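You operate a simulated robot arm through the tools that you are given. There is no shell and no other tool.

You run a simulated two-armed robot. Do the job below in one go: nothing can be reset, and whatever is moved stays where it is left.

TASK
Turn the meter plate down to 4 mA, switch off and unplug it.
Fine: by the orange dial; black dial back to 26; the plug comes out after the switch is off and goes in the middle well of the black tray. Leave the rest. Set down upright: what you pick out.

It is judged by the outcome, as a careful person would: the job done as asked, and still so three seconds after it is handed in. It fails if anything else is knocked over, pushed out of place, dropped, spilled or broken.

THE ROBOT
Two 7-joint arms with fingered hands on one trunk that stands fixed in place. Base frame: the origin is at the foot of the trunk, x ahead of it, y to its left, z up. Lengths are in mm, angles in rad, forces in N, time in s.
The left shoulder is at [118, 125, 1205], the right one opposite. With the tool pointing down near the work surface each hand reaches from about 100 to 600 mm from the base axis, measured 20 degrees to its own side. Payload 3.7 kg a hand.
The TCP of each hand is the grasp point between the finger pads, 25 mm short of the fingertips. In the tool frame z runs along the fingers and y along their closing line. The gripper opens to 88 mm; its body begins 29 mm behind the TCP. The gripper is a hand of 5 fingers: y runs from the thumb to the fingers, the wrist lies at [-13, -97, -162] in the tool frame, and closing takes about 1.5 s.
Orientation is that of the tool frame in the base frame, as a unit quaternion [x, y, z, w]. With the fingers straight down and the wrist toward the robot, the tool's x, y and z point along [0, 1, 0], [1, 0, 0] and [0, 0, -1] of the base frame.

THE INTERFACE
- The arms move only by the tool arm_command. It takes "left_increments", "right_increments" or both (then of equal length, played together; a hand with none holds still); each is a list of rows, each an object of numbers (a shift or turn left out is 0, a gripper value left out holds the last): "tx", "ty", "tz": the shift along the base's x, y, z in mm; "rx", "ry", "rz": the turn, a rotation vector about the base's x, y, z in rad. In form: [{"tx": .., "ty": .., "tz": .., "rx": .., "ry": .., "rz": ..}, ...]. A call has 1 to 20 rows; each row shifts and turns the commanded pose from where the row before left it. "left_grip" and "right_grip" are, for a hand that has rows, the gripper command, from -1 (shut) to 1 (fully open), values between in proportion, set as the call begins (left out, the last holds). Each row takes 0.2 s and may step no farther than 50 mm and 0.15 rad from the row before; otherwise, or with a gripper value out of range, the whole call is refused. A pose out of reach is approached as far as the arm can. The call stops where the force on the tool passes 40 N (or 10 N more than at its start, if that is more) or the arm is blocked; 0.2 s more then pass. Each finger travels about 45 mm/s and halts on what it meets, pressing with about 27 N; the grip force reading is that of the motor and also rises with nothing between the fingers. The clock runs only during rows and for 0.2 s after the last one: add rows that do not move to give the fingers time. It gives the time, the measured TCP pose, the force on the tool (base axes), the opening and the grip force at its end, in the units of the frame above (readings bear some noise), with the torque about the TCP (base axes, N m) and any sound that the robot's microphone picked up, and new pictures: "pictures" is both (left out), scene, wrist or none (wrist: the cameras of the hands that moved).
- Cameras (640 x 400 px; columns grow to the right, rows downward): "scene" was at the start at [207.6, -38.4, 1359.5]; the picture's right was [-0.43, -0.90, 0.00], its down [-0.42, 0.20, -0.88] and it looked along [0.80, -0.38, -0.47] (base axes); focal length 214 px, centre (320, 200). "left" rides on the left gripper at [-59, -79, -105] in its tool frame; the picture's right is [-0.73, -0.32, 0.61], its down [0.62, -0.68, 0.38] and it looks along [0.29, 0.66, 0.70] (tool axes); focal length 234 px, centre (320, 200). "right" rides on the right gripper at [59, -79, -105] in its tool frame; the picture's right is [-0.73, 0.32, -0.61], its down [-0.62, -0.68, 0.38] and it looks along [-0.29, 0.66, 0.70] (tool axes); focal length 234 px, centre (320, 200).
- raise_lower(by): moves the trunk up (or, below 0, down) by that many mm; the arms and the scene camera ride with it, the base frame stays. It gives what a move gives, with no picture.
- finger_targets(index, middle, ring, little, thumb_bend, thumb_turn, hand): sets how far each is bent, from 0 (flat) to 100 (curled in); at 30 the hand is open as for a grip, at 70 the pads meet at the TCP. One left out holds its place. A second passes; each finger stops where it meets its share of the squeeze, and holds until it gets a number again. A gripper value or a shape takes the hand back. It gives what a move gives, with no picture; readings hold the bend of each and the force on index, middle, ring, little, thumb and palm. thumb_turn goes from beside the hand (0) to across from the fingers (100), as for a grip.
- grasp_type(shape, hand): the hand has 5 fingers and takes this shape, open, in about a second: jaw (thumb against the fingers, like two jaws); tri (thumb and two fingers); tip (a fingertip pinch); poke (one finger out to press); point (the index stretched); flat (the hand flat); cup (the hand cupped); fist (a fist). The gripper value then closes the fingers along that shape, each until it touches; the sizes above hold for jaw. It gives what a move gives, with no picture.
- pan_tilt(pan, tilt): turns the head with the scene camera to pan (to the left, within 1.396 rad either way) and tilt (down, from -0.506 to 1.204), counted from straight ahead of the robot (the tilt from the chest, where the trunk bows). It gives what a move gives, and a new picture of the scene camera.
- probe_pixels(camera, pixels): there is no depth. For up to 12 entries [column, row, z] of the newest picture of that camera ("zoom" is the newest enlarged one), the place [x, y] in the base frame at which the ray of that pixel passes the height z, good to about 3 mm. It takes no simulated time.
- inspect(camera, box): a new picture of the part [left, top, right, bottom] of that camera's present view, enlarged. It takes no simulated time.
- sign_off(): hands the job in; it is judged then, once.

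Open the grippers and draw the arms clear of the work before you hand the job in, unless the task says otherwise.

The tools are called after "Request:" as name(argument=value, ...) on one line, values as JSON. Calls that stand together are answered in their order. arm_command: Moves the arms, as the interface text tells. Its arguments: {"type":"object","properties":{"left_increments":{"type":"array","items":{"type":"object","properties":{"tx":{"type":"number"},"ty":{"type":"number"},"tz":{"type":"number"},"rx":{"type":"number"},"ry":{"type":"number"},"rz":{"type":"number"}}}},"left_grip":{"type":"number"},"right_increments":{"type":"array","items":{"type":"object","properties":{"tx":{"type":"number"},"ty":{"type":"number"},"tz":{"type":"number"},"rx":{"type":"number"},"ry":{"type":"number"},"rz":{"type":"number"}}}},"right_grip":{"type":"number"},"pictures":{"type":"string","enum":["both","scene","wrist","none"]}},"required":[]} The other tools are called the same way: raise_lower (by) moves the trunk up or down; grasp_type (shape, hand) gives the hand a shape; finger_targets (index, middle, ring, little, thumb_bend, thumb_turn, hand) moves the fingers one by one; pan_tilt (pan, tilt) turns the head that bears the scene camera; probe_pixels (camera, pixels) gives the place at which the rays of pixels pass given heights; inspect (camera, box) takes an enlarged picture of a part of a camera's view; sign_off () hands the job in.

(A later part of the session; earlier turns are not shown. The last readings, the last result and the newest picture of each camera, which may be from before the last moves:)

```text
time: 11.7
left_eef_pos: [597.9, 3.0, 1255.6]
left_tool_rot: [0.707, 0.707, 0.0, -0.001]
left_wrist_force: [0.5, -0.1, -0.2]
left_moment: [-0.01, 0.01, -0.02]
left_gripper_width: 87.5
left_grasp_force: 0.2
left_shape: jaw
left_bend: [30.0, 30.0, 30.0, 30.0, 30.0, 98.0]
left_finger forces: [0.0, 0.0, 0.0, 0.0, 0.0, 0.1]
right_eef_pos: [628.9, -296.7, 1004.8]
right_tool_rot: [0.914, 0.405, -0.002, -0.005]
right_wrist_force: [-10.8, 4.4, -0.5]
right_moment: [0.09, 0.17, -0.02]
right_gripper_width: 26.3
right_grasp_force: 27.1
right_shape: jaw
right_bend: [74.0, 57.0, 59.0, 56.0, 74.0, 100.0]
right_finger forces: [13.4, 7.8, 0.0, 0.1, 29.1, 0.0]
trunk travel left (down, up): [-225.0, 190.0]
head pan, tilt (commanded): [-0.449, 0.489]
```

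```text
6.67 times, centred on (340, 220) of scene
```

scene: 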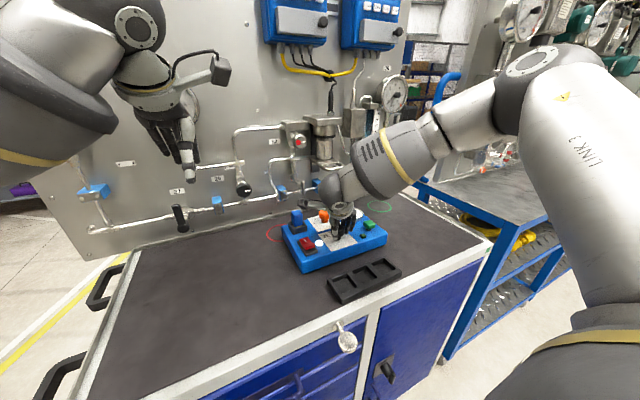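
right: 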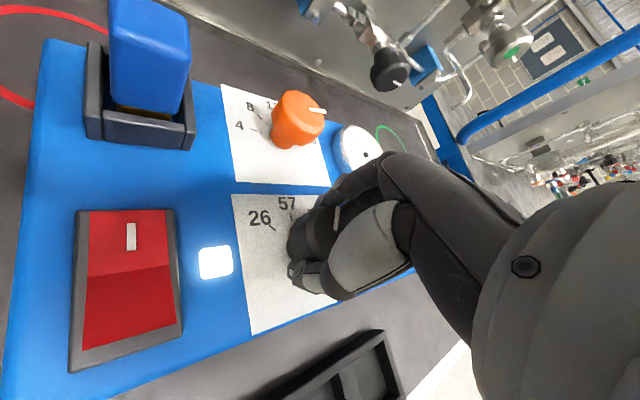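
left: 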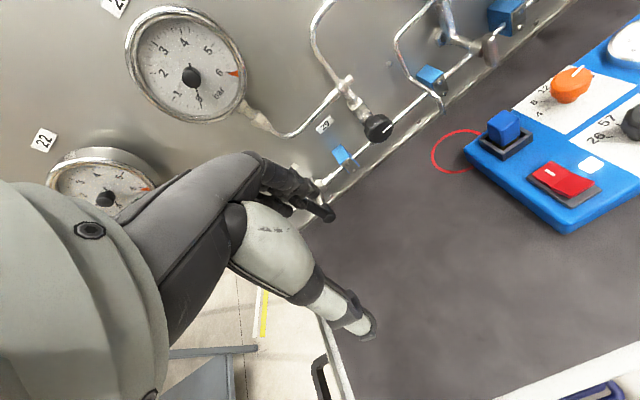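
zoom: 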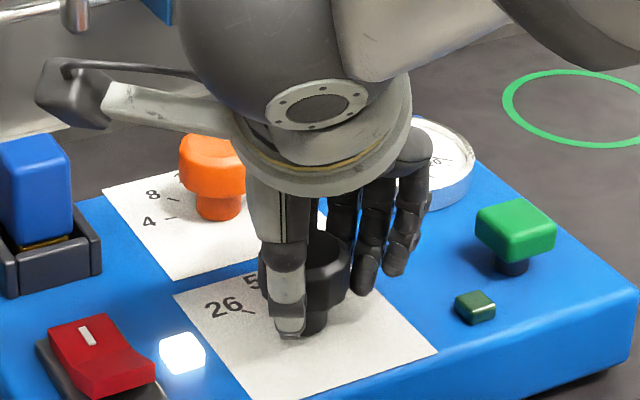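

The pointer turns with the hand and torque is small. I continue the turn by +0.9 rad.

Request:
arm_command(right_increments=[{"rz": 0.1}, {"rz": 0.1}, {"rz": 0.1}, {"rz": 0.1}, {"rz": 0.1}, {"rz": 0.1}, {"rz": 0.1}, {"rz": 0.1}, {"rz": 0.1}, {}], pictures="both")

Request:
inspect(camera="right", box=[220, 120, 420, 310])

Request:
inspect(camera="scene", box=[300, 190, 380, 250])

Request:
inspect(camera="left", box=[500, 0, 640, 180])

```text
time: 13.9
left_eef_pos: [598.2, 2.8, 1256.2]
left_tool_rot: [0.707, 0.707, 0.0, -0.002]
left_wrist_force: [-0.6, 0.0, -0.1]
left_moment: [0.01, 0.03, 0.02]
left_gripper_width: 87.8
left_grasp_force: 0.1
left_shape: jaw
left_bend: [30.0, 30.0, 30.0, 30.0, 30.0, 98.0]
left_finger forces: [0.1, 0.1, 0.1, 0.1, 0.0, 0.0]
right_eef_pos: [629.4, -298.1, 1004.1]
right_tool_rot: [0.649, 0.76, -0.002, -0.003]
right_wrist_force: [-12.0, -3.9, -0.2]
right_moment: [-0.09, 0.2, 0.0]
right_gripper_width: 26.1
right_grasp_force: 26.9
right_shape: jaw
right_bend: [74.0, 57.0, 59.0, 56.0, 74.0, 100.0]
right_finger forces: [12.9, 7.0, 0.0, 0.0, 29.7, 0.0]
trunk travel left (down, up): [-225.0, 190.0]
head pan, tilt (commanded): [-0.449, 0.489]
```

scene: 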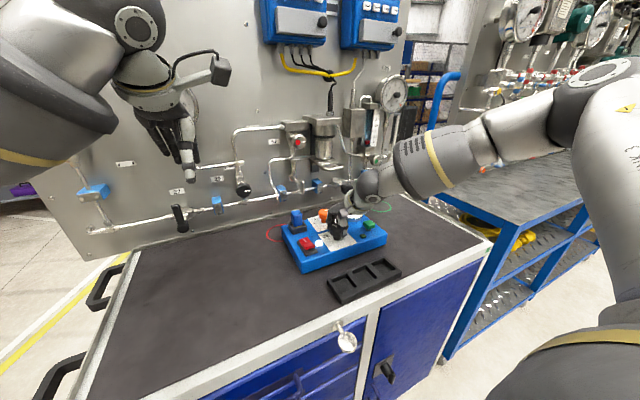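
right: 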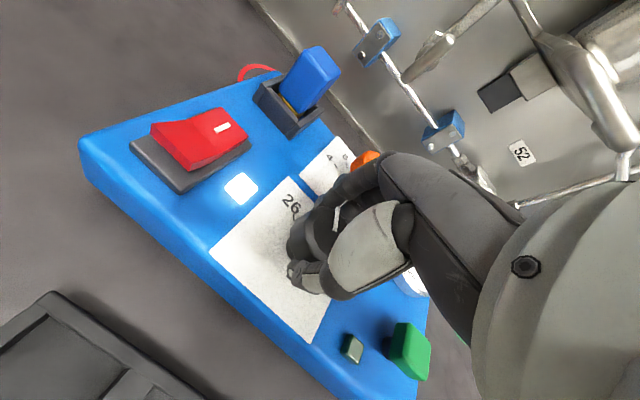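

```text
2.11 times, centred on (320, 215) of right
```

zoom: 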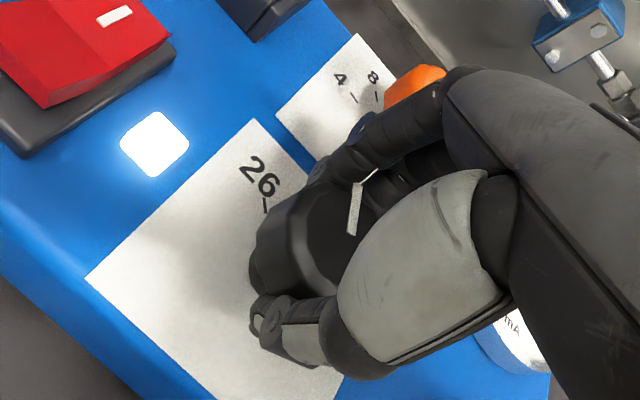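

```text
6.67 times, centred on (340, 220) of scene
```

zoom: 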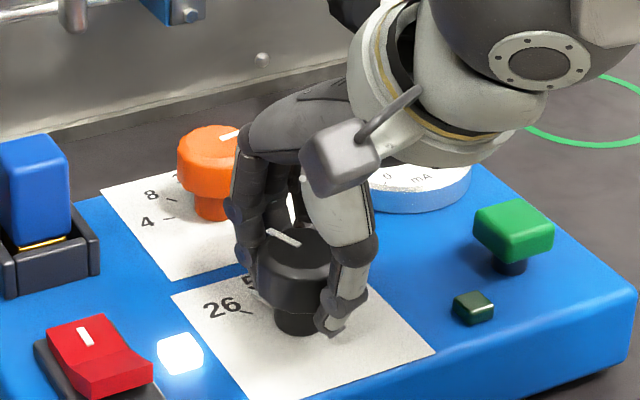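

```text
2.22 times, centred on (570, 90) of left
```

zoom: 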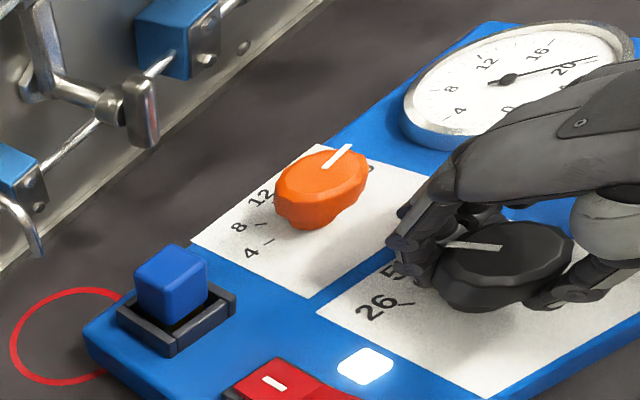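

The pointer has followed to roughly +22°. I probe the pointer ends and the 26 tick in this view for the remaining angle.

Request:
probe_pixels(camera="scene", pixels=[[337, 226.4, 1013], [331.9, 224.5, 1013], [330.0, 236.8, 972], [328.5, 236.3, 972]])

Request:
probe_pixels(camera="left", pixels=[[614.6, 110.7, 972], [608, 106, 972], [627.2, 110.3, 1013]])

```text
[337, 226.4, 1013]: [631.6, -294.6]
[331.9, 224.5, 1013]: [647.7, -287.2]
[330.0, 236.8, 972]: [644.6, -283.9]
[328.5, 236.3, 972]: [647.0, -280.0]
```

```text
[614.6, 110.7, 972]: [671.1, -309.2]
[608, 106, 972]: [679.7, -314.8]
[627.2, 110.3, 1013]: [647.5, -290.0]
```

Pointer now ≈ +23°, the 26 mark ≈ +41°. I turn the remaining +0.31 rad.

Request:
arm_command(right_increments=[{"rz": 0.1}, {"rz": 0.1}, {"rz": 0.11}, {}, {}], pictures="both")

Request:
inspect(camera="scene", box=[310, 205, 370, 245])

Request:
inspect(camera="left", box=[540, 40, 640, 180])

```text
time: 15.1
left_eef_pos: [597.8, 2.2, 1255.7]
left_tool_rot: [0.707, 0.707, 0.0, -0.001]
left_wrist_force: [-0.4, 0.7, 0.5]
left_moment: [0.03, -0.04, 0.0]
left_gripper_width: 87.6
left_grasp_force: 0.0
left_shape: jaw
left_bend: [30.0, 30.0, 30.0, 30.0, 30.0, 98.0]
left_finger forces: [0.0, 0.0, 0.1, 0.1, 0.0, 0.0]
right_eef_pos: [629.5, -299.5, 1004.5]
right_tool_rot: [0.523, 0.852, -0.003, -0.004]
right_wrist_force: [-9.0, -7.7, -0.3]
right_moment: [-0.14, 0.16, 0.02]
right_gripper_width: 26.4
right_grasp_force: 27.0
right_shape: jaw
right_bend: [74.0, 57.0, 59.0, 56.0, 74.0, 100.0]
right_finger forces: [13.3, 7.0, 0.0, 0.0, 28.5, 0.1]
trunk travel left (down, up): [-225.0, 190.0]
head pan, tilt (commanded): [-0.449, 0.489]
```

scene: 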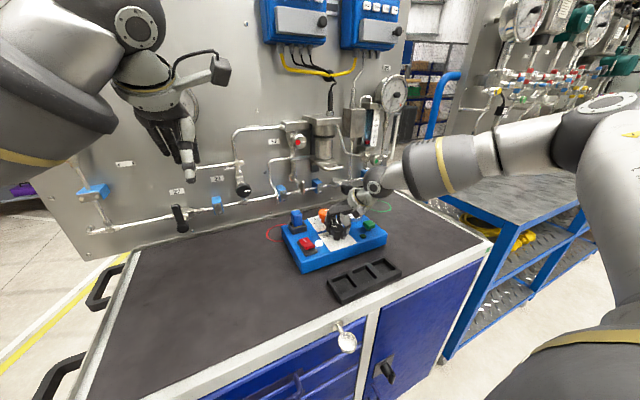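
right: 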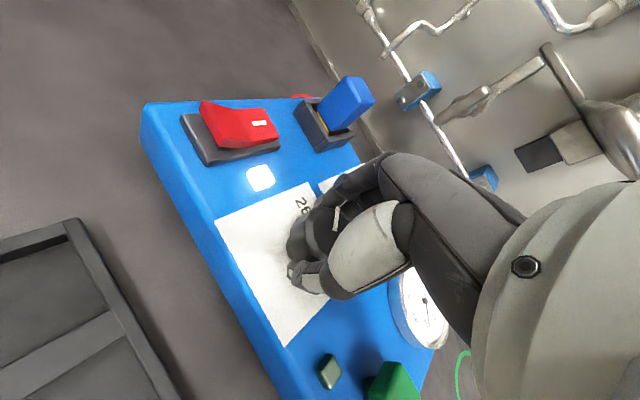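

```text
10.00 times, centred on (340, 225) of scene
```

zoom: 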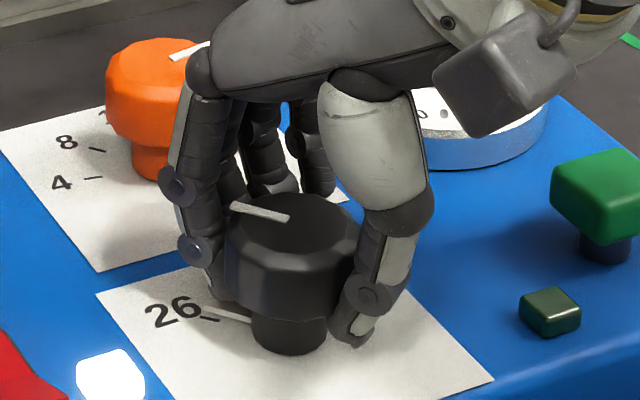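

```text
2.86 times, centred on (590, 110) of left
```

zoom: 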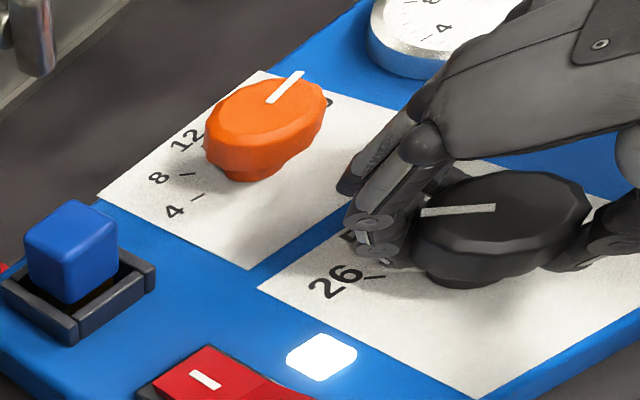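

The hand turned 87° in all. There is a white lower pointer near the 26 tick around scene (328,236); I enlarge it strongly to judge alignment.

Request:
inspect(camera="scene", box=[318, 220, 346, 242])

Request:
inspect(camera="right", box=[270, 180, 350, 260])

Request:
inspect(camera="left", box=[580, 90, 640, 150])

```text
16.00 times, centred on (332, 231) of scene
```

zoom: 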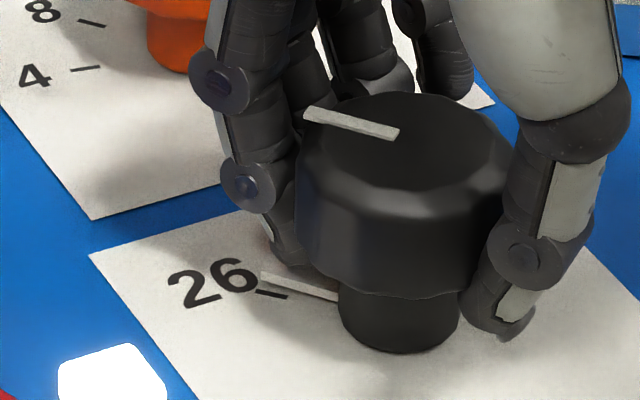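

```text
5.00 times, centred on (310, 220) of right
```

zoom: 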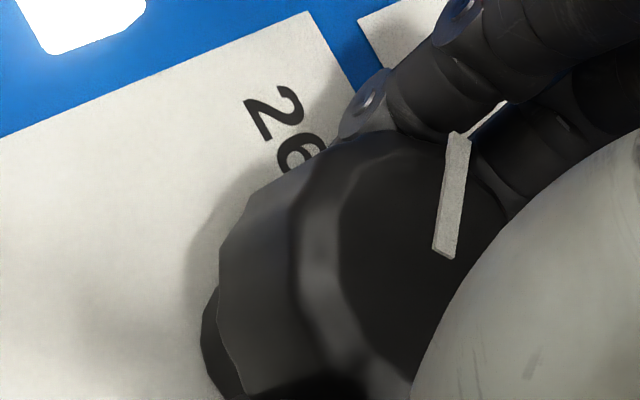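

```text
6.67 times, centred on (610, 120) of left
```

zoom: 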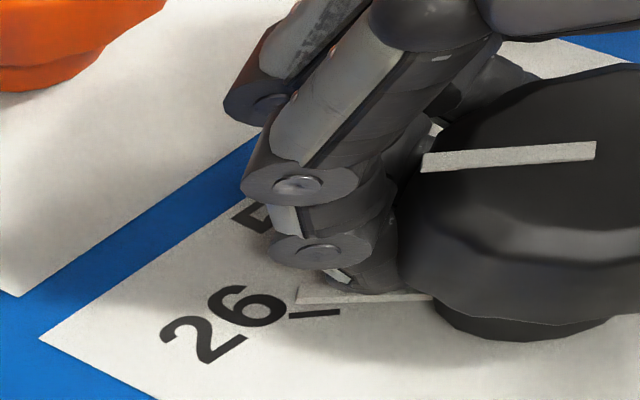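

The lower pointer is about 3° short of the 26 tick (on the 57 side). I add +0.05 rad and look again.

Request:
arm_command(right_increments=[{"rz": 0.03}, {"rz": 0.025}, {}, {}], pictures="none")

Request:
inspect(camera="scene", box=[318, 220, 346, 242])

Request:
inspect(camera="left", box=[580, 90, 640, 150])

```text
time: 16.1
left_eef_pos: [597.9, 2.2, 1256.5]
left_tool_rot: [0.707, 0.707, 0.0, -0.001]
left_wrist_force: [0.3, -0.1, 0.1]
left_moment: [0.0, -0.03, 0.03]
left_gripper_width: 87.7
left_grasp_force: 0.0
left_shape: jaw
left_bend: [30.0, 30.0, 30.0, 30.0, 30.0, 98.0]
left_finger forces: [0.0, 0.0, 0.0, 0.1, 0.0, 0.0]
right_eef_pos: [628.4, -297.9, 1005.5]
right_tool_rot: [0.5, 0.866, -0.004, -0.004]
right_wrist_force: [-8.9, -7.2, -0.8]
right_moment: [-0.13, 0.19, 0.02]
right_gripper_width: 26.0
right_grasp_force: 27.1
right_shape: jaw
right_bend: [74.0, 57.0, 59.0, 56.0, 74.0, 100.0]
right_finger forces: [12.9, 7.0, 0.1, 0.0, 29.7, 0.1]
trunk travel left (down, up): [-225.0, 190.0]
head pan, tilt (commanded): [-0.449, 0.489]
```

```text
16.00 times, centred on (332, 231) of scene
```

zoom: 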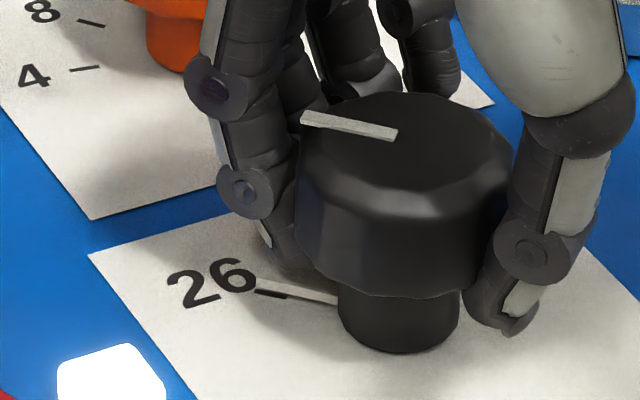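

```text
6.67 times, centred on (610, 120) of left
```

zoom: 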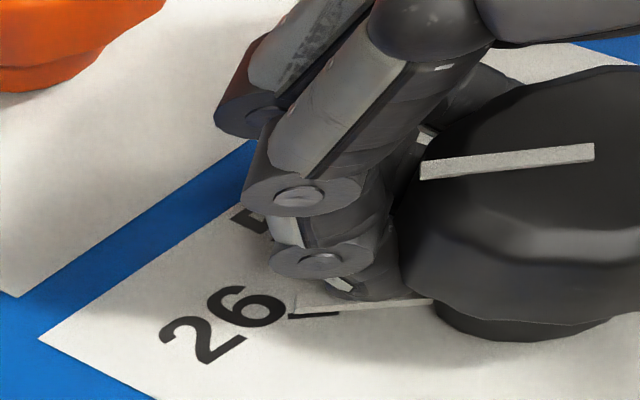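

The lower pointer now lies on the 26 tick within a degree or two. I open the fingers and lift straight up to check.

Request:
arm_command(right_increments=[{}, {}, {}, {}, {}, {}, {"tz": 15}, {"tz": 25}, {"tz": 25}, {}], right_grip=0.45, pictures="both")

Request:
inspect(camera="scene", box=[318, 220, 346, 242])

Request:
inspect(camera="left", box=[560, 80, 640, 160])

Request:
inspect(camera="right", box=[200, 180, 320, 300])

```text
time: 18.3
left_eef_pos: [597.4, 2.5, 1255.5]
left_tool_rot: [0.707, 0.707, -0.001, -0.002]
left_wrist_force: [0.0, -0.4, -0.4]
left_moment: [0.02, -0.01, -0.02]
left_gripper_width: 87.6
left_grasp_force: 0.1
left_shape: jaw
left_bend: [30.0, 30.0, 30.0, 30.0, 30.0, 98.0]
left_finger forces: [0.0, 0.0, 0.1, 0.1, 0.0, 0.0]
right_eef_pos: [630.2, -296.9, 1070.6]
right_tool_rot: [0.5, 0.866, -0.003, -0.002]
right_wrist_force: [0.6, -1.1, 0.2]
right_moment: [0.0, 0.01, -0.03]
right_gripper_width: 63.4
right_grasp_force: 0.0
right_shape: jaw
right_bend: [27.0, 36.0, 33.0, 34.0, 56.0, 99.0]
right_finger forces: [0.0, 0.0, 0.1, 0.0, 0.0, 0.1]
trunk travel left (down, up): [-225.0, 190.0]
head pan, tilt (commanded): [-0.449, 0.489]
```

scene: 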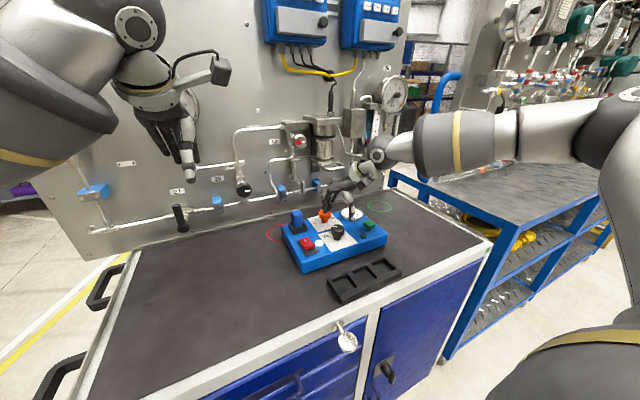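
right: 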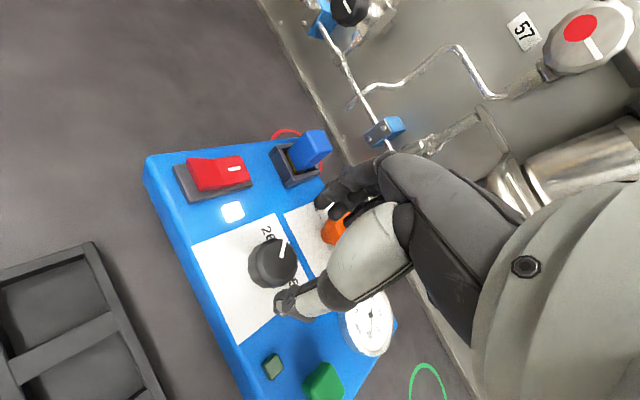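

```text
16.00 times, centred on (332, 231) of scene
```

zoom: 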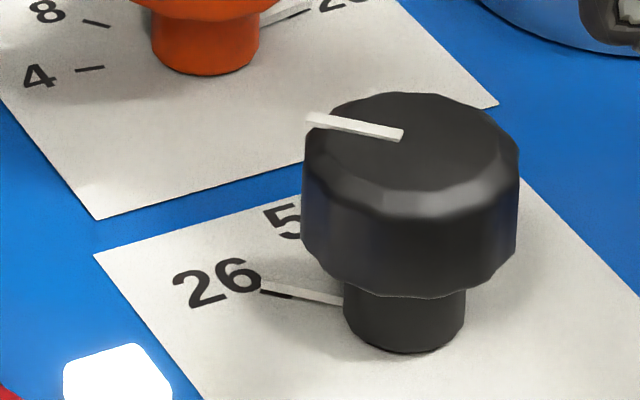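

```text
5.00 times, centred on (600, 120) of left
```

zoom: 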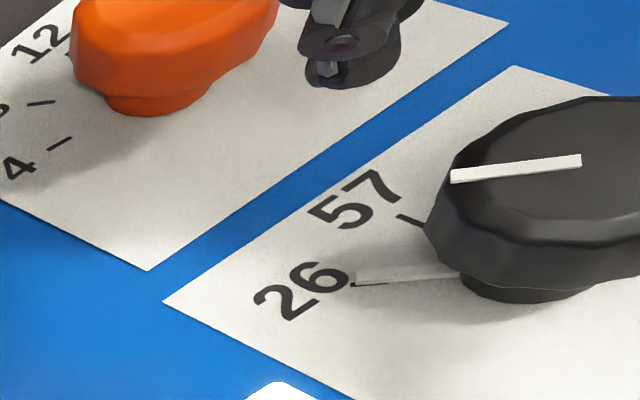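

```text
3.33 times, centred on (260, 240) of right
```

zoom: 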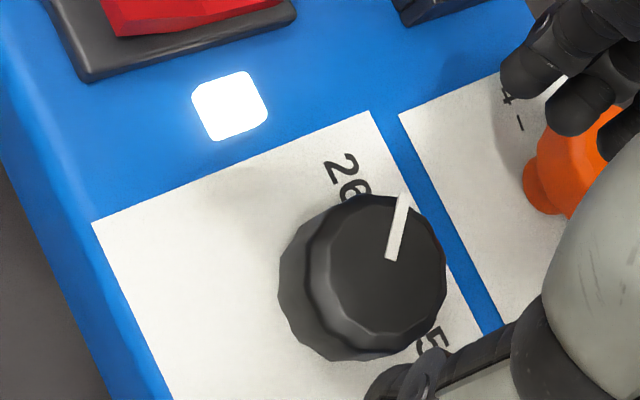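

The black dial now points exactly at 26. Next, the orange dial near the wall: I look at the bracket and pipes above it to plan a clear approach.

Request:
inspect(camera="scene", box=[290, 120, 390, 215])

Request:
inspect(camera="right", box=[300, 60, 640, 240])

Request:
inspect(camera="left", box=[380, 0, 640, 120])

```text
4.21 times, centred on (340, 168) of scene
```

zoom: 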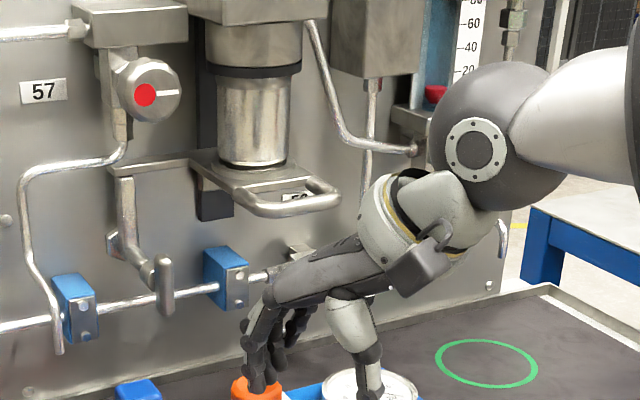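

```text
1.88 times, centred on (470, 150) of right
```

zoom: 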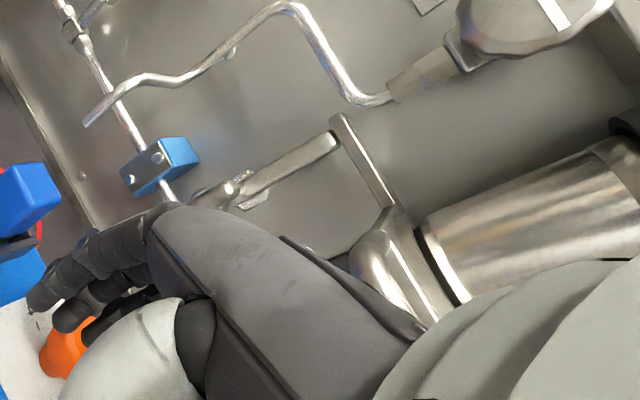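

```text
2.46 times, centred on (510, 60) of left
```

zoom: 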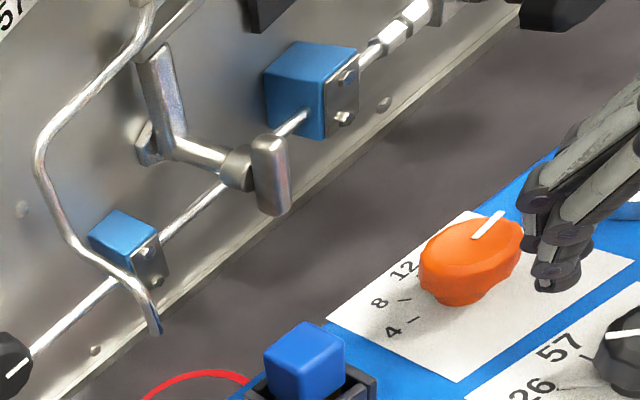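

Obstacles near the orange dial: the bracket's U bar at about (735,-326,1140), a lever at (785,-253,1078). I'll use the smaller three-finger shape and tilt the hand forward 20° so the knuckles stay clear; first raise a little and change shape.

Request:
arm_command(right_increments=[{"tz": 20, "tx": -15}, {"tx": -15, "tz": 10}, {}], pictures="none")

Request:
grasp_type(hand="right", shape="tri")

Request:
arm_command(right_increments=[{"rx": 0.058, "ry": -0.101}, {"rx": 0.058, "ry": -0.101}, {"rx": 0.058, "ry": -0.101}, {"rz": -0.14}, {"rz": -0.14}, {"rz": -0.14}, {"rz": -0.14}, {"rz": -0.14}, {"rz": -0.14}, {"rz": -0.14}, {"rz": -0.14}, {"rz": -0.14}, {"rz": -0.14}, {}], pictures="both")

```text
time: 19.1
left_eef_pos: [598.4, 4.4, 1255.1]
left_tool_rot: [0.707, 0.707, -0.001, 0.0]
left_wrist_force: [-0.4, -1.2, -0.4]
left_moment: [-0.01, -0.03, -0.01]
left_gripper_width: 87.5
left_grasp_force: 0.0
left_shape: jaw
left_bend: [30.0, 30.0, 30.0, 30.0, 30.0, 98.0]
left_finger forces: [0.0, 0.0, 0.0, 0.0, 0.0, 0.0]
right_eef_pos: [599.8, -296.9, 1100.2]
right_tool_rot: [0.5, 0.866, -0.003, -0.003]
right_wrist_force: [0.1, 0.1, -0.2]
right_moment: [0.04, 0.0, 0.01]
right_gripper_width: 63.5
right_grasp_force: 0.1
right_shape: jaw
right_bend: [27.0, 36.0, 33.0, 34.0, 56.0, 99.0]
right_finger forces: [0.0, 0.0, 0.0, 0.0, 0.1, 0.1]
trunk travel left (down, up): [-225.0, 190.0]
head pan, tilt (commanded): [-0.449, 0.489]
```

```text
time: 20.0
left_eef_pos: [598.4, 3.4, 1255.7]
left_tool_rot: [0.707, 0.707, 0.0, 0.0]
left_wrist_force: [0.0, 0.9, 0.1]
left_moment: [-0.01, 0.0, 0.01]
left_gripper_width: 87.6
left_grasp_force: 0.1
left_shape: jaw
left_bend: [30.0, 30.0, 30.0, 30.0, 30.0, 98.0]
left_finger forces: [0.0, 0.0, 0.0, 0.0, 0.0, 0.0]
right_eef_pos: [599.6, -296.7, 1100.0]
right_tool_rot: [0.501, 0.866, -0.002, -0.002]
right_wrist_force: [-0.5, 0.0, 0.3]
right_moment: [0.0, 0.03, 0.01]
right_gripper_width: 87.7
right_grasp_force: 0.1
right_shape: tri
right_bend: [30.0, 30.0, 99.0, 99.0, 30.0, 98.0]
right_finger forces: [0.0, 0.0, 0.0, 0.0, 0.1, 0.0]
trunk travel left (down, up): [-225.0, 190.0]
head pan, tilt (commanded): [-0.449, 0.489]
```

```text
time: 23.0
left_eef_pos: [596.9, 3.7, 1256.1]
left_tool_rot: [0.707, 0.707, 0.0, -0.001]
left_wrist_force: [0.1, 0.8, -0.9]
left_moment: [0.01, 0.01, 0.01]
left_gripper_width: 87.7
left_grasp_force: 0.1
left_shape: jaw
left_bend: [30.0, 30.0, 30.0, 30.0, 30.0, 98.0]
left_finger forces: [0.1, 0.1, 0.0, 0.0, 0.0, 0.1]
right_eef_pos: [599.0, -298.1, 1099.8]
right_tool_rot: [0.927, 0.335, 0.058, 0.159]
right_wrist_force: [0.2, -0.2, -1.3]
right_moment: [-0.04, -0.01, 0.0]
right_gripper_width: 88.1
right_grasp_force: 0.0
right_shape: tri
right_bend: [30.0, 30.0, 99.0, 99.0, 30.0, 98.0]
right_finger forces: [0.1, 0.0, 0.0, 0.0, 0.0, 0.0]
trunk travel left (down, up): [-225.0, 190.0]
head pan, tilt (commanded): [-0.449, 0.489]
```

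scene: 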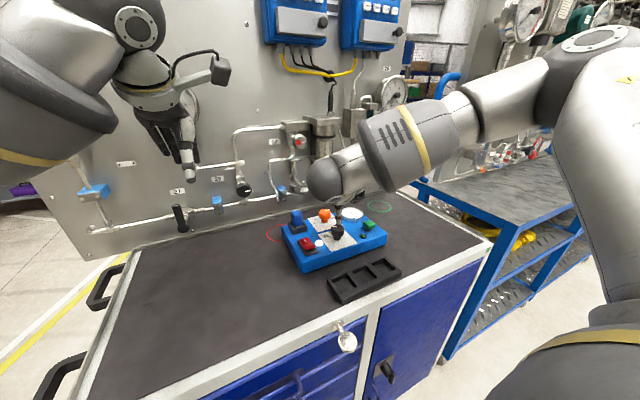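
right: 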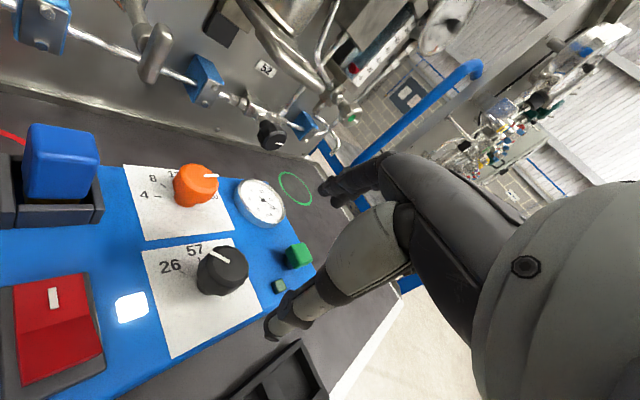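

Tilt 19° and φ=-50° are confirmed. I narrow the grip and move in low, towards (680,-303,1060), before the last part.

Request:
arm_command(right_increments=[{"tx": 25, "ty": -1, "tz": -8}, {"tx": 25, "ty": -2, "tz": -12}, {"tx": 20, "ty": -1, "tz": -12}, {"tx": 11, "ty": -1, "tz": -8}, {}, {}], right_grip=0.36, pictures="both")

Request:
inspect(camera="scene", box=[290, 140, 390, 235])

Request:
inspect(camera="left", box=[400, 0, 640, 150])

```text
time: 24.4
left_eef_pos: [597.9, 3.7, 1256.2]
left_tool_rot: [0.707, 0.707, -0.001, 0.0]
left_wrist_force: [-0.4, 0.8, 0.7]
left_moment: [0.0, -0.01, 0.02]
left_gripper_width: 87.6
left_grasp_force: 0.0
left_shape: jaw
left_bend: [30.0, 30.0, 30.0, 30.0, 30.0, 98.0]
left_finger forces: [0.0, 0.1, 0.1, 0.0, 0.0, 0.0]
right_eef_pos: [681.9, -301.9, 1060.0]
right_tool_rot: [0.926, 0.336, 0.057, 0.16]
right_wrist_force: [-0.1, 0.0, 0.5]
right_moment: [-0.02, 0.01, -0.01]
right_gripper_width: 60.2
right_grasp_force: 0.1
right_shape: tri
right_bend: [73.0, 38.0, 99.0, 99.0, 59.0, 99.0]
right_finger forces: [0.0, 0.0, 0.0, 0.0, 0.1, 0.0]
trunk travel left (down, up): [-225.0, 190.0]
head pan, tilt (commanded): [-0.449, 0.489]
```

scene: 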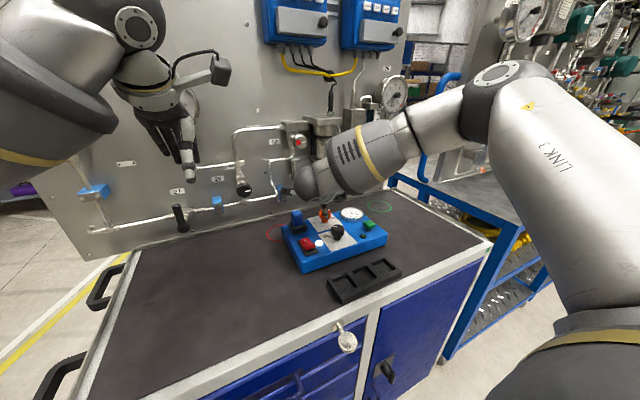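
right: 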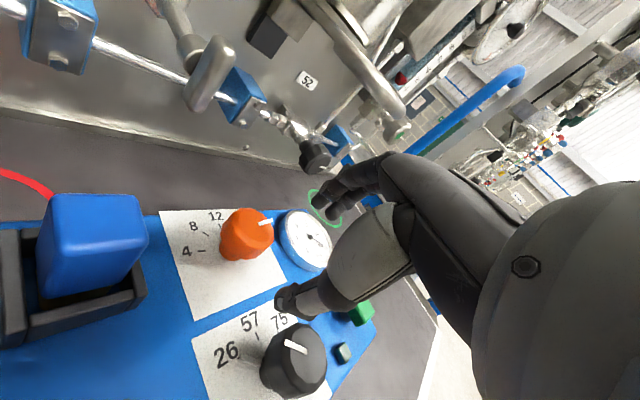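

```text
4.21 times, centred on (340, 188) of scene
```

zoom: 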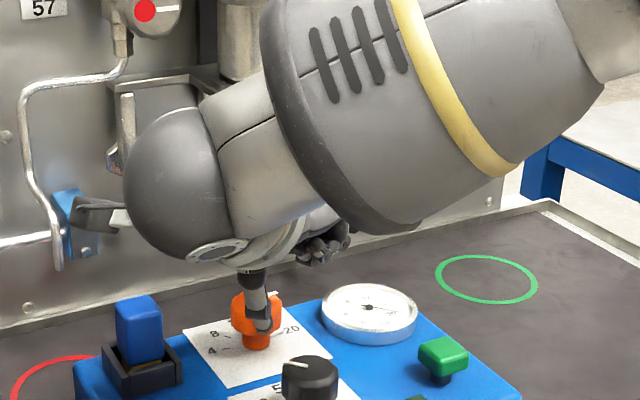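

```text
2.67 times, centred on (520, 75) of left
```

zoom: 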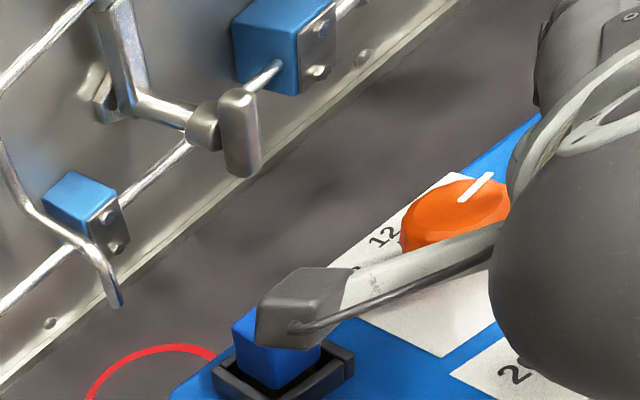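

The reading shows the index bent 73 at this opening; I check the finger posture with an enlarged wrist view before going further.

Request:
inspect(camera="right", box=[200, 140, 420, 330])

Request:
inspect(camera="scene", box=[305, 190, 375, 240])

```text
2.11 times, centred on (310, 235) of right
```

zoom: 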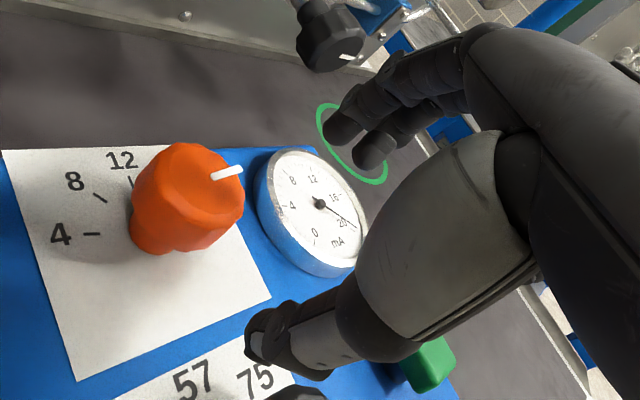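

```text
8.00 times, centred on (340, 215) of scene
```

zoom: 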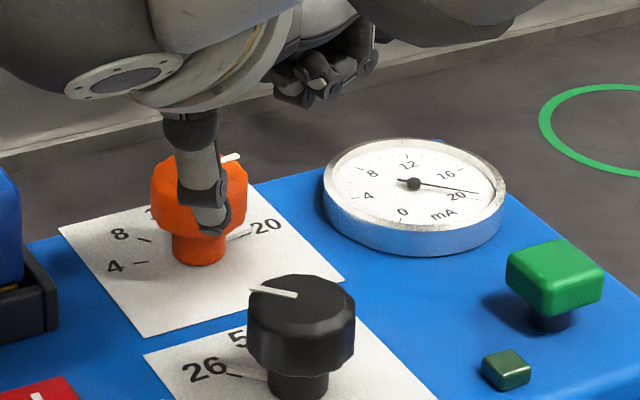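

The fingers look extended as needed. I probe the orange knob's top centre in this nearer view (about (252,227)) for the final alignment.

Request:
probe_pixels(camera="right", pixels=[[252, 226.5, 1013], [258.6, 224.0, 1013], [272.9, 214.8, 1013], [203.6, 251.2, 973], [207, 233, 973], [203, 250.5, 973]])

```text
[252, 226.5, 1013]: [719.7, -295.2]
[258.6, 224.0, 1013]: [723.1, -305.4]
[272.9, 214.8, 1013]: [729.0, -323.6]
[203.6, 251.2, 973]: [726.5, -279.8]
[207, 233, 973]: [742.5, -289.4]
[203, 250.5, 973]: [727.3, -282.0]
```

Axis ≈ (720.5,-302.5). I advance to above the knob at TCP height about 1042, staying under the U bar.

Request:
arm_command(right_increments=[{"tx": 10, "tz": -6}, {"tx": 10, "tz": -6}, {"tx": 10, "tz": -4}, {"tx": 8.5, "ty": -1, "tz": -2}, {}], pictures="both")

Request:
inspect(camera="right", box=[200, 140, 420, 330])

Request:
inspect(camera="scene", box=[305, 180, 375, 230])

Request:
inspect(camera="left", box=[440, 0, 640, 140])

```text
time: 25.6
left_eef_pos: [596.9, 3.5, 1256.1]
left_tool_rot: [0.707, 0.707, -0.001, -0.001]
left_wrist_force: [0.1, 0.0, 0.5]
left_moment: [-0.02, -0.01, 0.02]
left_gripper_width: 87.7
left_grasp_force: 0.0
left_shape: jaw
left_bend: [30.0, 30.0, 30.0, 30.0, 30.0, 98.0]
left_finger forces: [0.0, 0.1, 0.0, 0.0, 0.0, 0.0]
right_eef_pos: [720.0, -302.6, 1043.4]
right_tool_rot: [0.927, 0.335, 0.058, 0.16]
right_wrist_force: [1.0, 0.5, -0.7]
right_moment: [0.0, -0.01, 0.04]
right_gripper_width: 59.9
right_grasp_force: 0.1
right_shape: tri
right_bend: [73.0, 38.0, 99.0, 99.0, 59.0, 99.0]
right_finger forces: [0.1, 0.1, 0.0, 0.0, 0.1, 0.0]
trunk travel left (down, up): [-225.0, 190.0]
head pan, tilt (commanded): [-0.449, 0.489]
```

scene: 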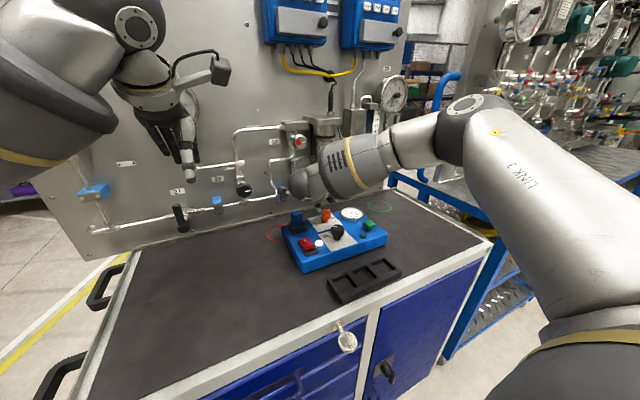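
right: 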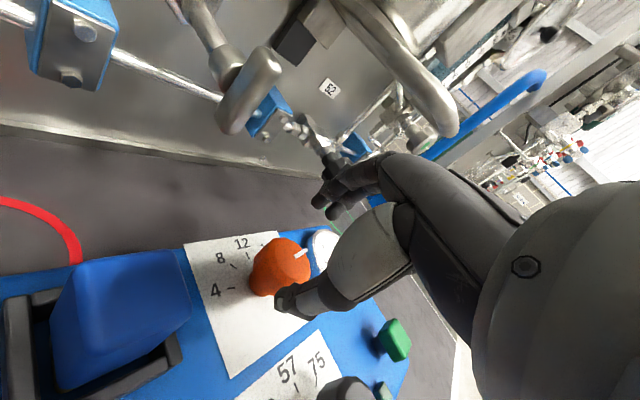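

```text
2.11 times, centred on (310, 235) of right
```

zoom: 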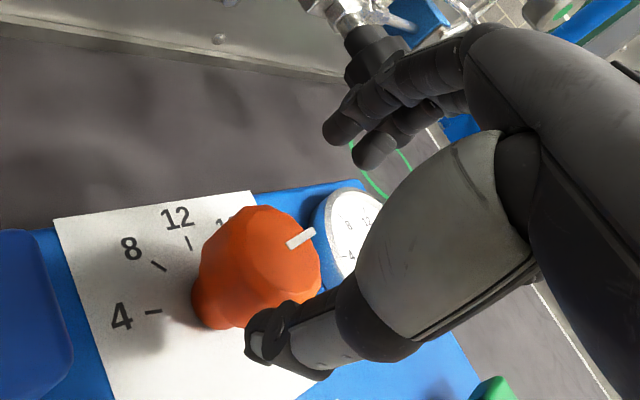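

```text
8.00 times, centred on (340, 205) of scene
```

zoom: 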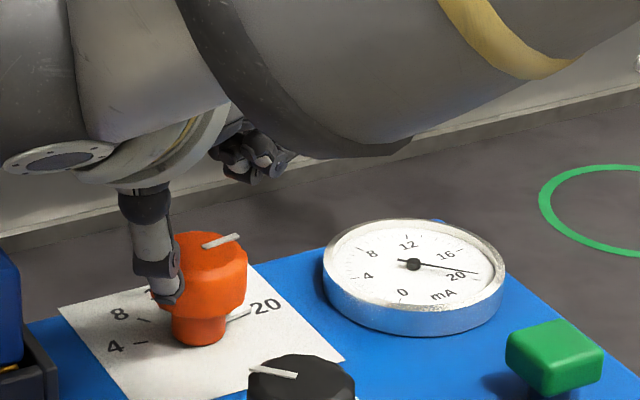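

```text
2.86 times, centred on (540, 70) of left
```

zoom: 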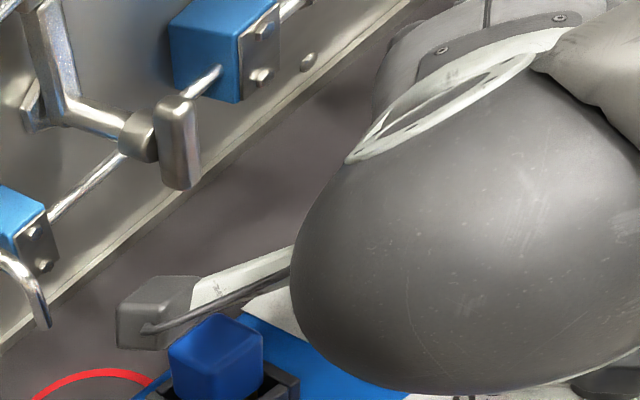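

Everything is clear: fingertips near z≈1026, thumb on the near side. I descend 31 mm to straddle the orange knob.

Request:
arm_command(right_increments=[{"tz": -12}, {"tz": -12}, {"tz": -7}, {}], pictures="both")

Request:
inspect(camera="right", box=[200, 140, 420, 330])

Request:
inspect(camera="scene", box=[305, 190, 375, 240])

Request:
inspect(camera="left", box=[440, 40, 640, 180])

```text
time: 26.6
left_eef_pos: [596.8, 2.8, 1255.9]
left_tool_rot: [0.707, 0.707, -0.001, -0.001]
left_wrist_force: [-0.2, 0.4, 0.0]
left_moment: [-0.01, 0.0, 0.01]
left_gripper_width: 87.8
left_grasp_force: 0.0
left_shape: jaw
left_bend: [30.0, 30.0, 30.0, 30.0, 30.0, 98.0]
left_finger forces: [0.0, 0.0, 0.0, 0.0, 0.1, 0.0]
right_eef_pos: [718.7, -303.0, 1011.2]
right_tool_rot: [0.926, 0.336, 0.058, 0.16]
right_wrist_force: [-0.2, -0.2, -0.4]
right_moment: [0.0, 0.02, 0.03]
right_gripper_width: 60.3
right_grasp_force: 0.1
right_shape: tri
right_bend: [73.0, 38.0, 99.0, 99.0, 59.0, 99.0]
right_finger forces: [0.0, 0.0, 0.0, 0.0, 0.0, 0.1]
trunk travel left (down, up): [-225.0, 190.0]
head pan, tilt (commanded): [-0.449, 0.489]
```

scene: 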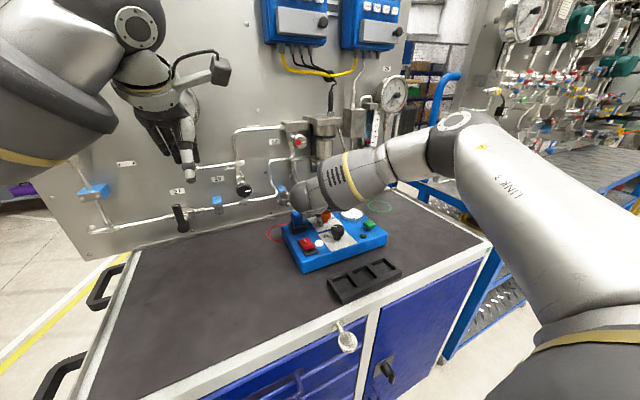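
right: 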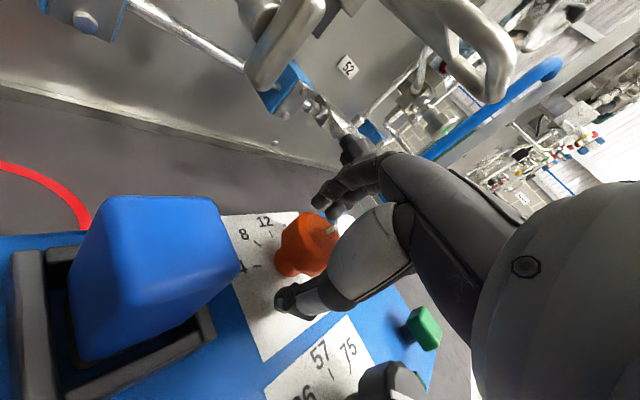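

```text
2.11 times, centred on (310, 235) of right
```

zoom: 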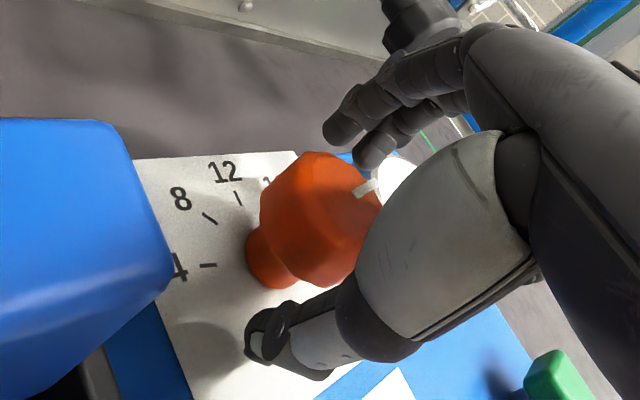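

```text
8.00 times, centred on (340, 215) of scene
```

zoom: 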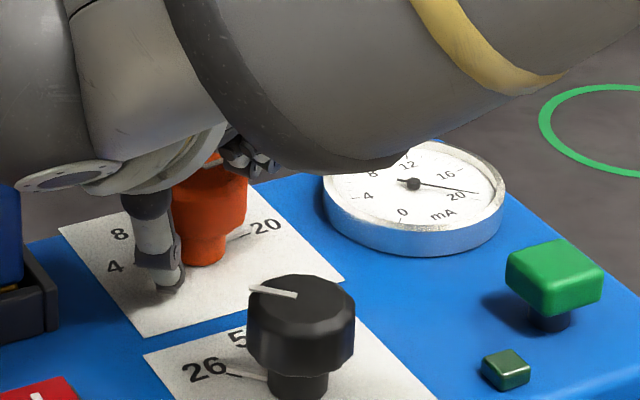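

```text
2.86 times, centred on (540, 110) of left
```

zoom: 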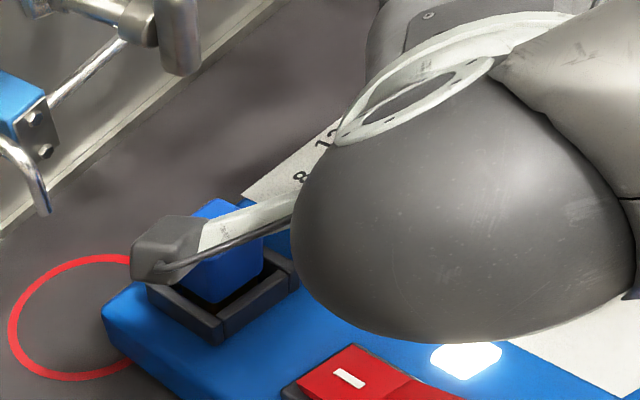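

The knob sits between thumb and two fingers; fingertips near z≈993. I close in two steps and read the forces.

Request:
arm_command(right_increments=[{}, {}, {}, {}, {}, {}], right_grip=-0.3, pictures="none")

Request:
arm_command(right_increments=[{}, {}, {}, {}, {}], right_grip=-0.7, pictures="wrist")

Request:
inspect(camera="right", box=[200, 140, 420, 330])

Request:
inspect(camera="scene", box=[305, 190, 375, 240])

```text
time: 28.0
left_eef_pos: [597.5, 3.7, 1256.6]
left_tool_rot: [0.707, 0.707, 0.0, -0.001]
left_wrist_force: [-0.1, 0.1, -0.7]
left_moment: [0.0, -0.02, 0.01]
left_gripper_width: 87.7
left_grasp_force: 0.0
left_shape: jaw
left_bend: [30.0, 30.0, 30.0, 30.0, 30.0, 98.0]
left_finger forces: [0.1, 0.0, 0.0, 0.0, 0.0, 0.1]
right_eef_pos: [720.8, -302.9, 1011.6]
right_tool_rot: [0.926, 0.335, 0.059, 0.161]
right_wrist_force: [-0.9, 1.3, -1.1]
right_moment: [0.0, 0.06, -0.01]
right_gripper_width: 32.7
right_grasp_force: 0.0
right_shape: tri
right_bend: [74.0, 51.0, 99.0, 99.0, 72.0, 100.0]
right_finger forces: [0.4, 0.0, 0.0, 0.0, 1.5, 0.0]
trunk travel left (down, up): [-225.0, 190.0]
head pan, tilt (commanded): [-0.449, 0.489]
```

```text
time: 29.2
left_eef_pos: [598.4, 3.1, 1255.0]
left_tool_rot: [0.707, 0.707, 0.0, -0.001]
left_wrist_force: [-0.6, -0.6, 0.5]
left_moment: [-0.01, 0.0, -0.01]
left_gripper_width: 87.8
left_grasp_force: 0.1
left_shape: jaw
left_bend: [30.0, 30.0, 30.0, 30.0, 30.0, 98.0]
left_finger forces: [0.1, 0.1, 0.0, 0.0, 0.1, 0.1]
right_eef_pos: [719.5, -304.0, 1009.4]
right_tool_rot: [0.927, 0.336, 0.056, 0.159]
right_wrist_force: [-1.3, -0.1, 0.4]
right_moment: [-0.21, -0.12, 0.01]
right_gripper_width: 30.3
right_grasp_force: 27.7
right_shape: tri
right_bend: [74.0, 55.0, 100.0, 100.0, 73.0, 100.0]
right_finger forces: [11.2, 11.2, 0.1, 0.1, 26.8, 0.0]
trunk travel left (down, up): [-225.0, 190.0]
head pan, tilt (commanded): [-0.449, 0.489]
```

right: 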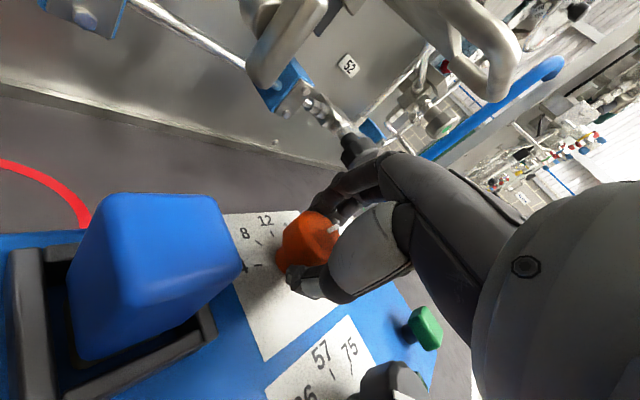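

```text
2.11 times, centred on (310, 235) of right
```

zoom: 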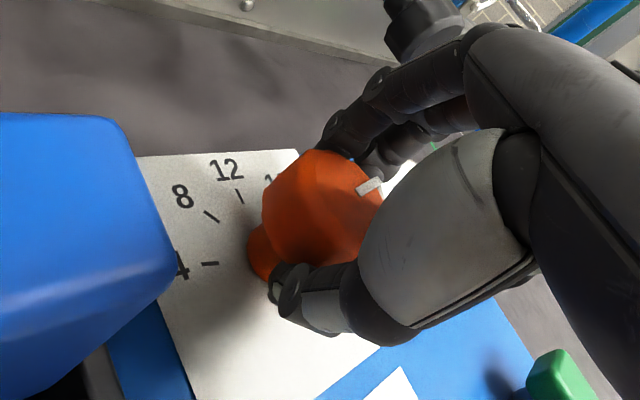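

```text
8.00 times, centred on (340, 215) of scene
```

zoom: 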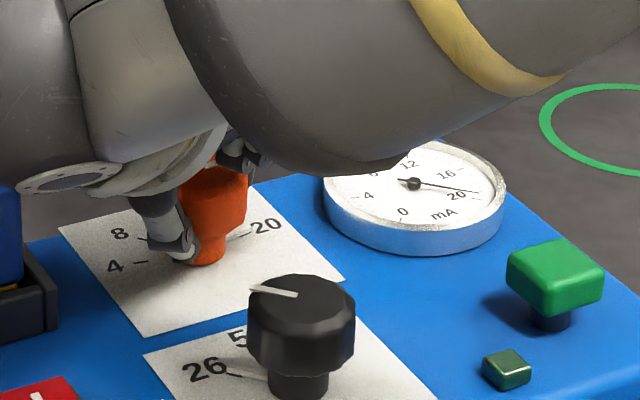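

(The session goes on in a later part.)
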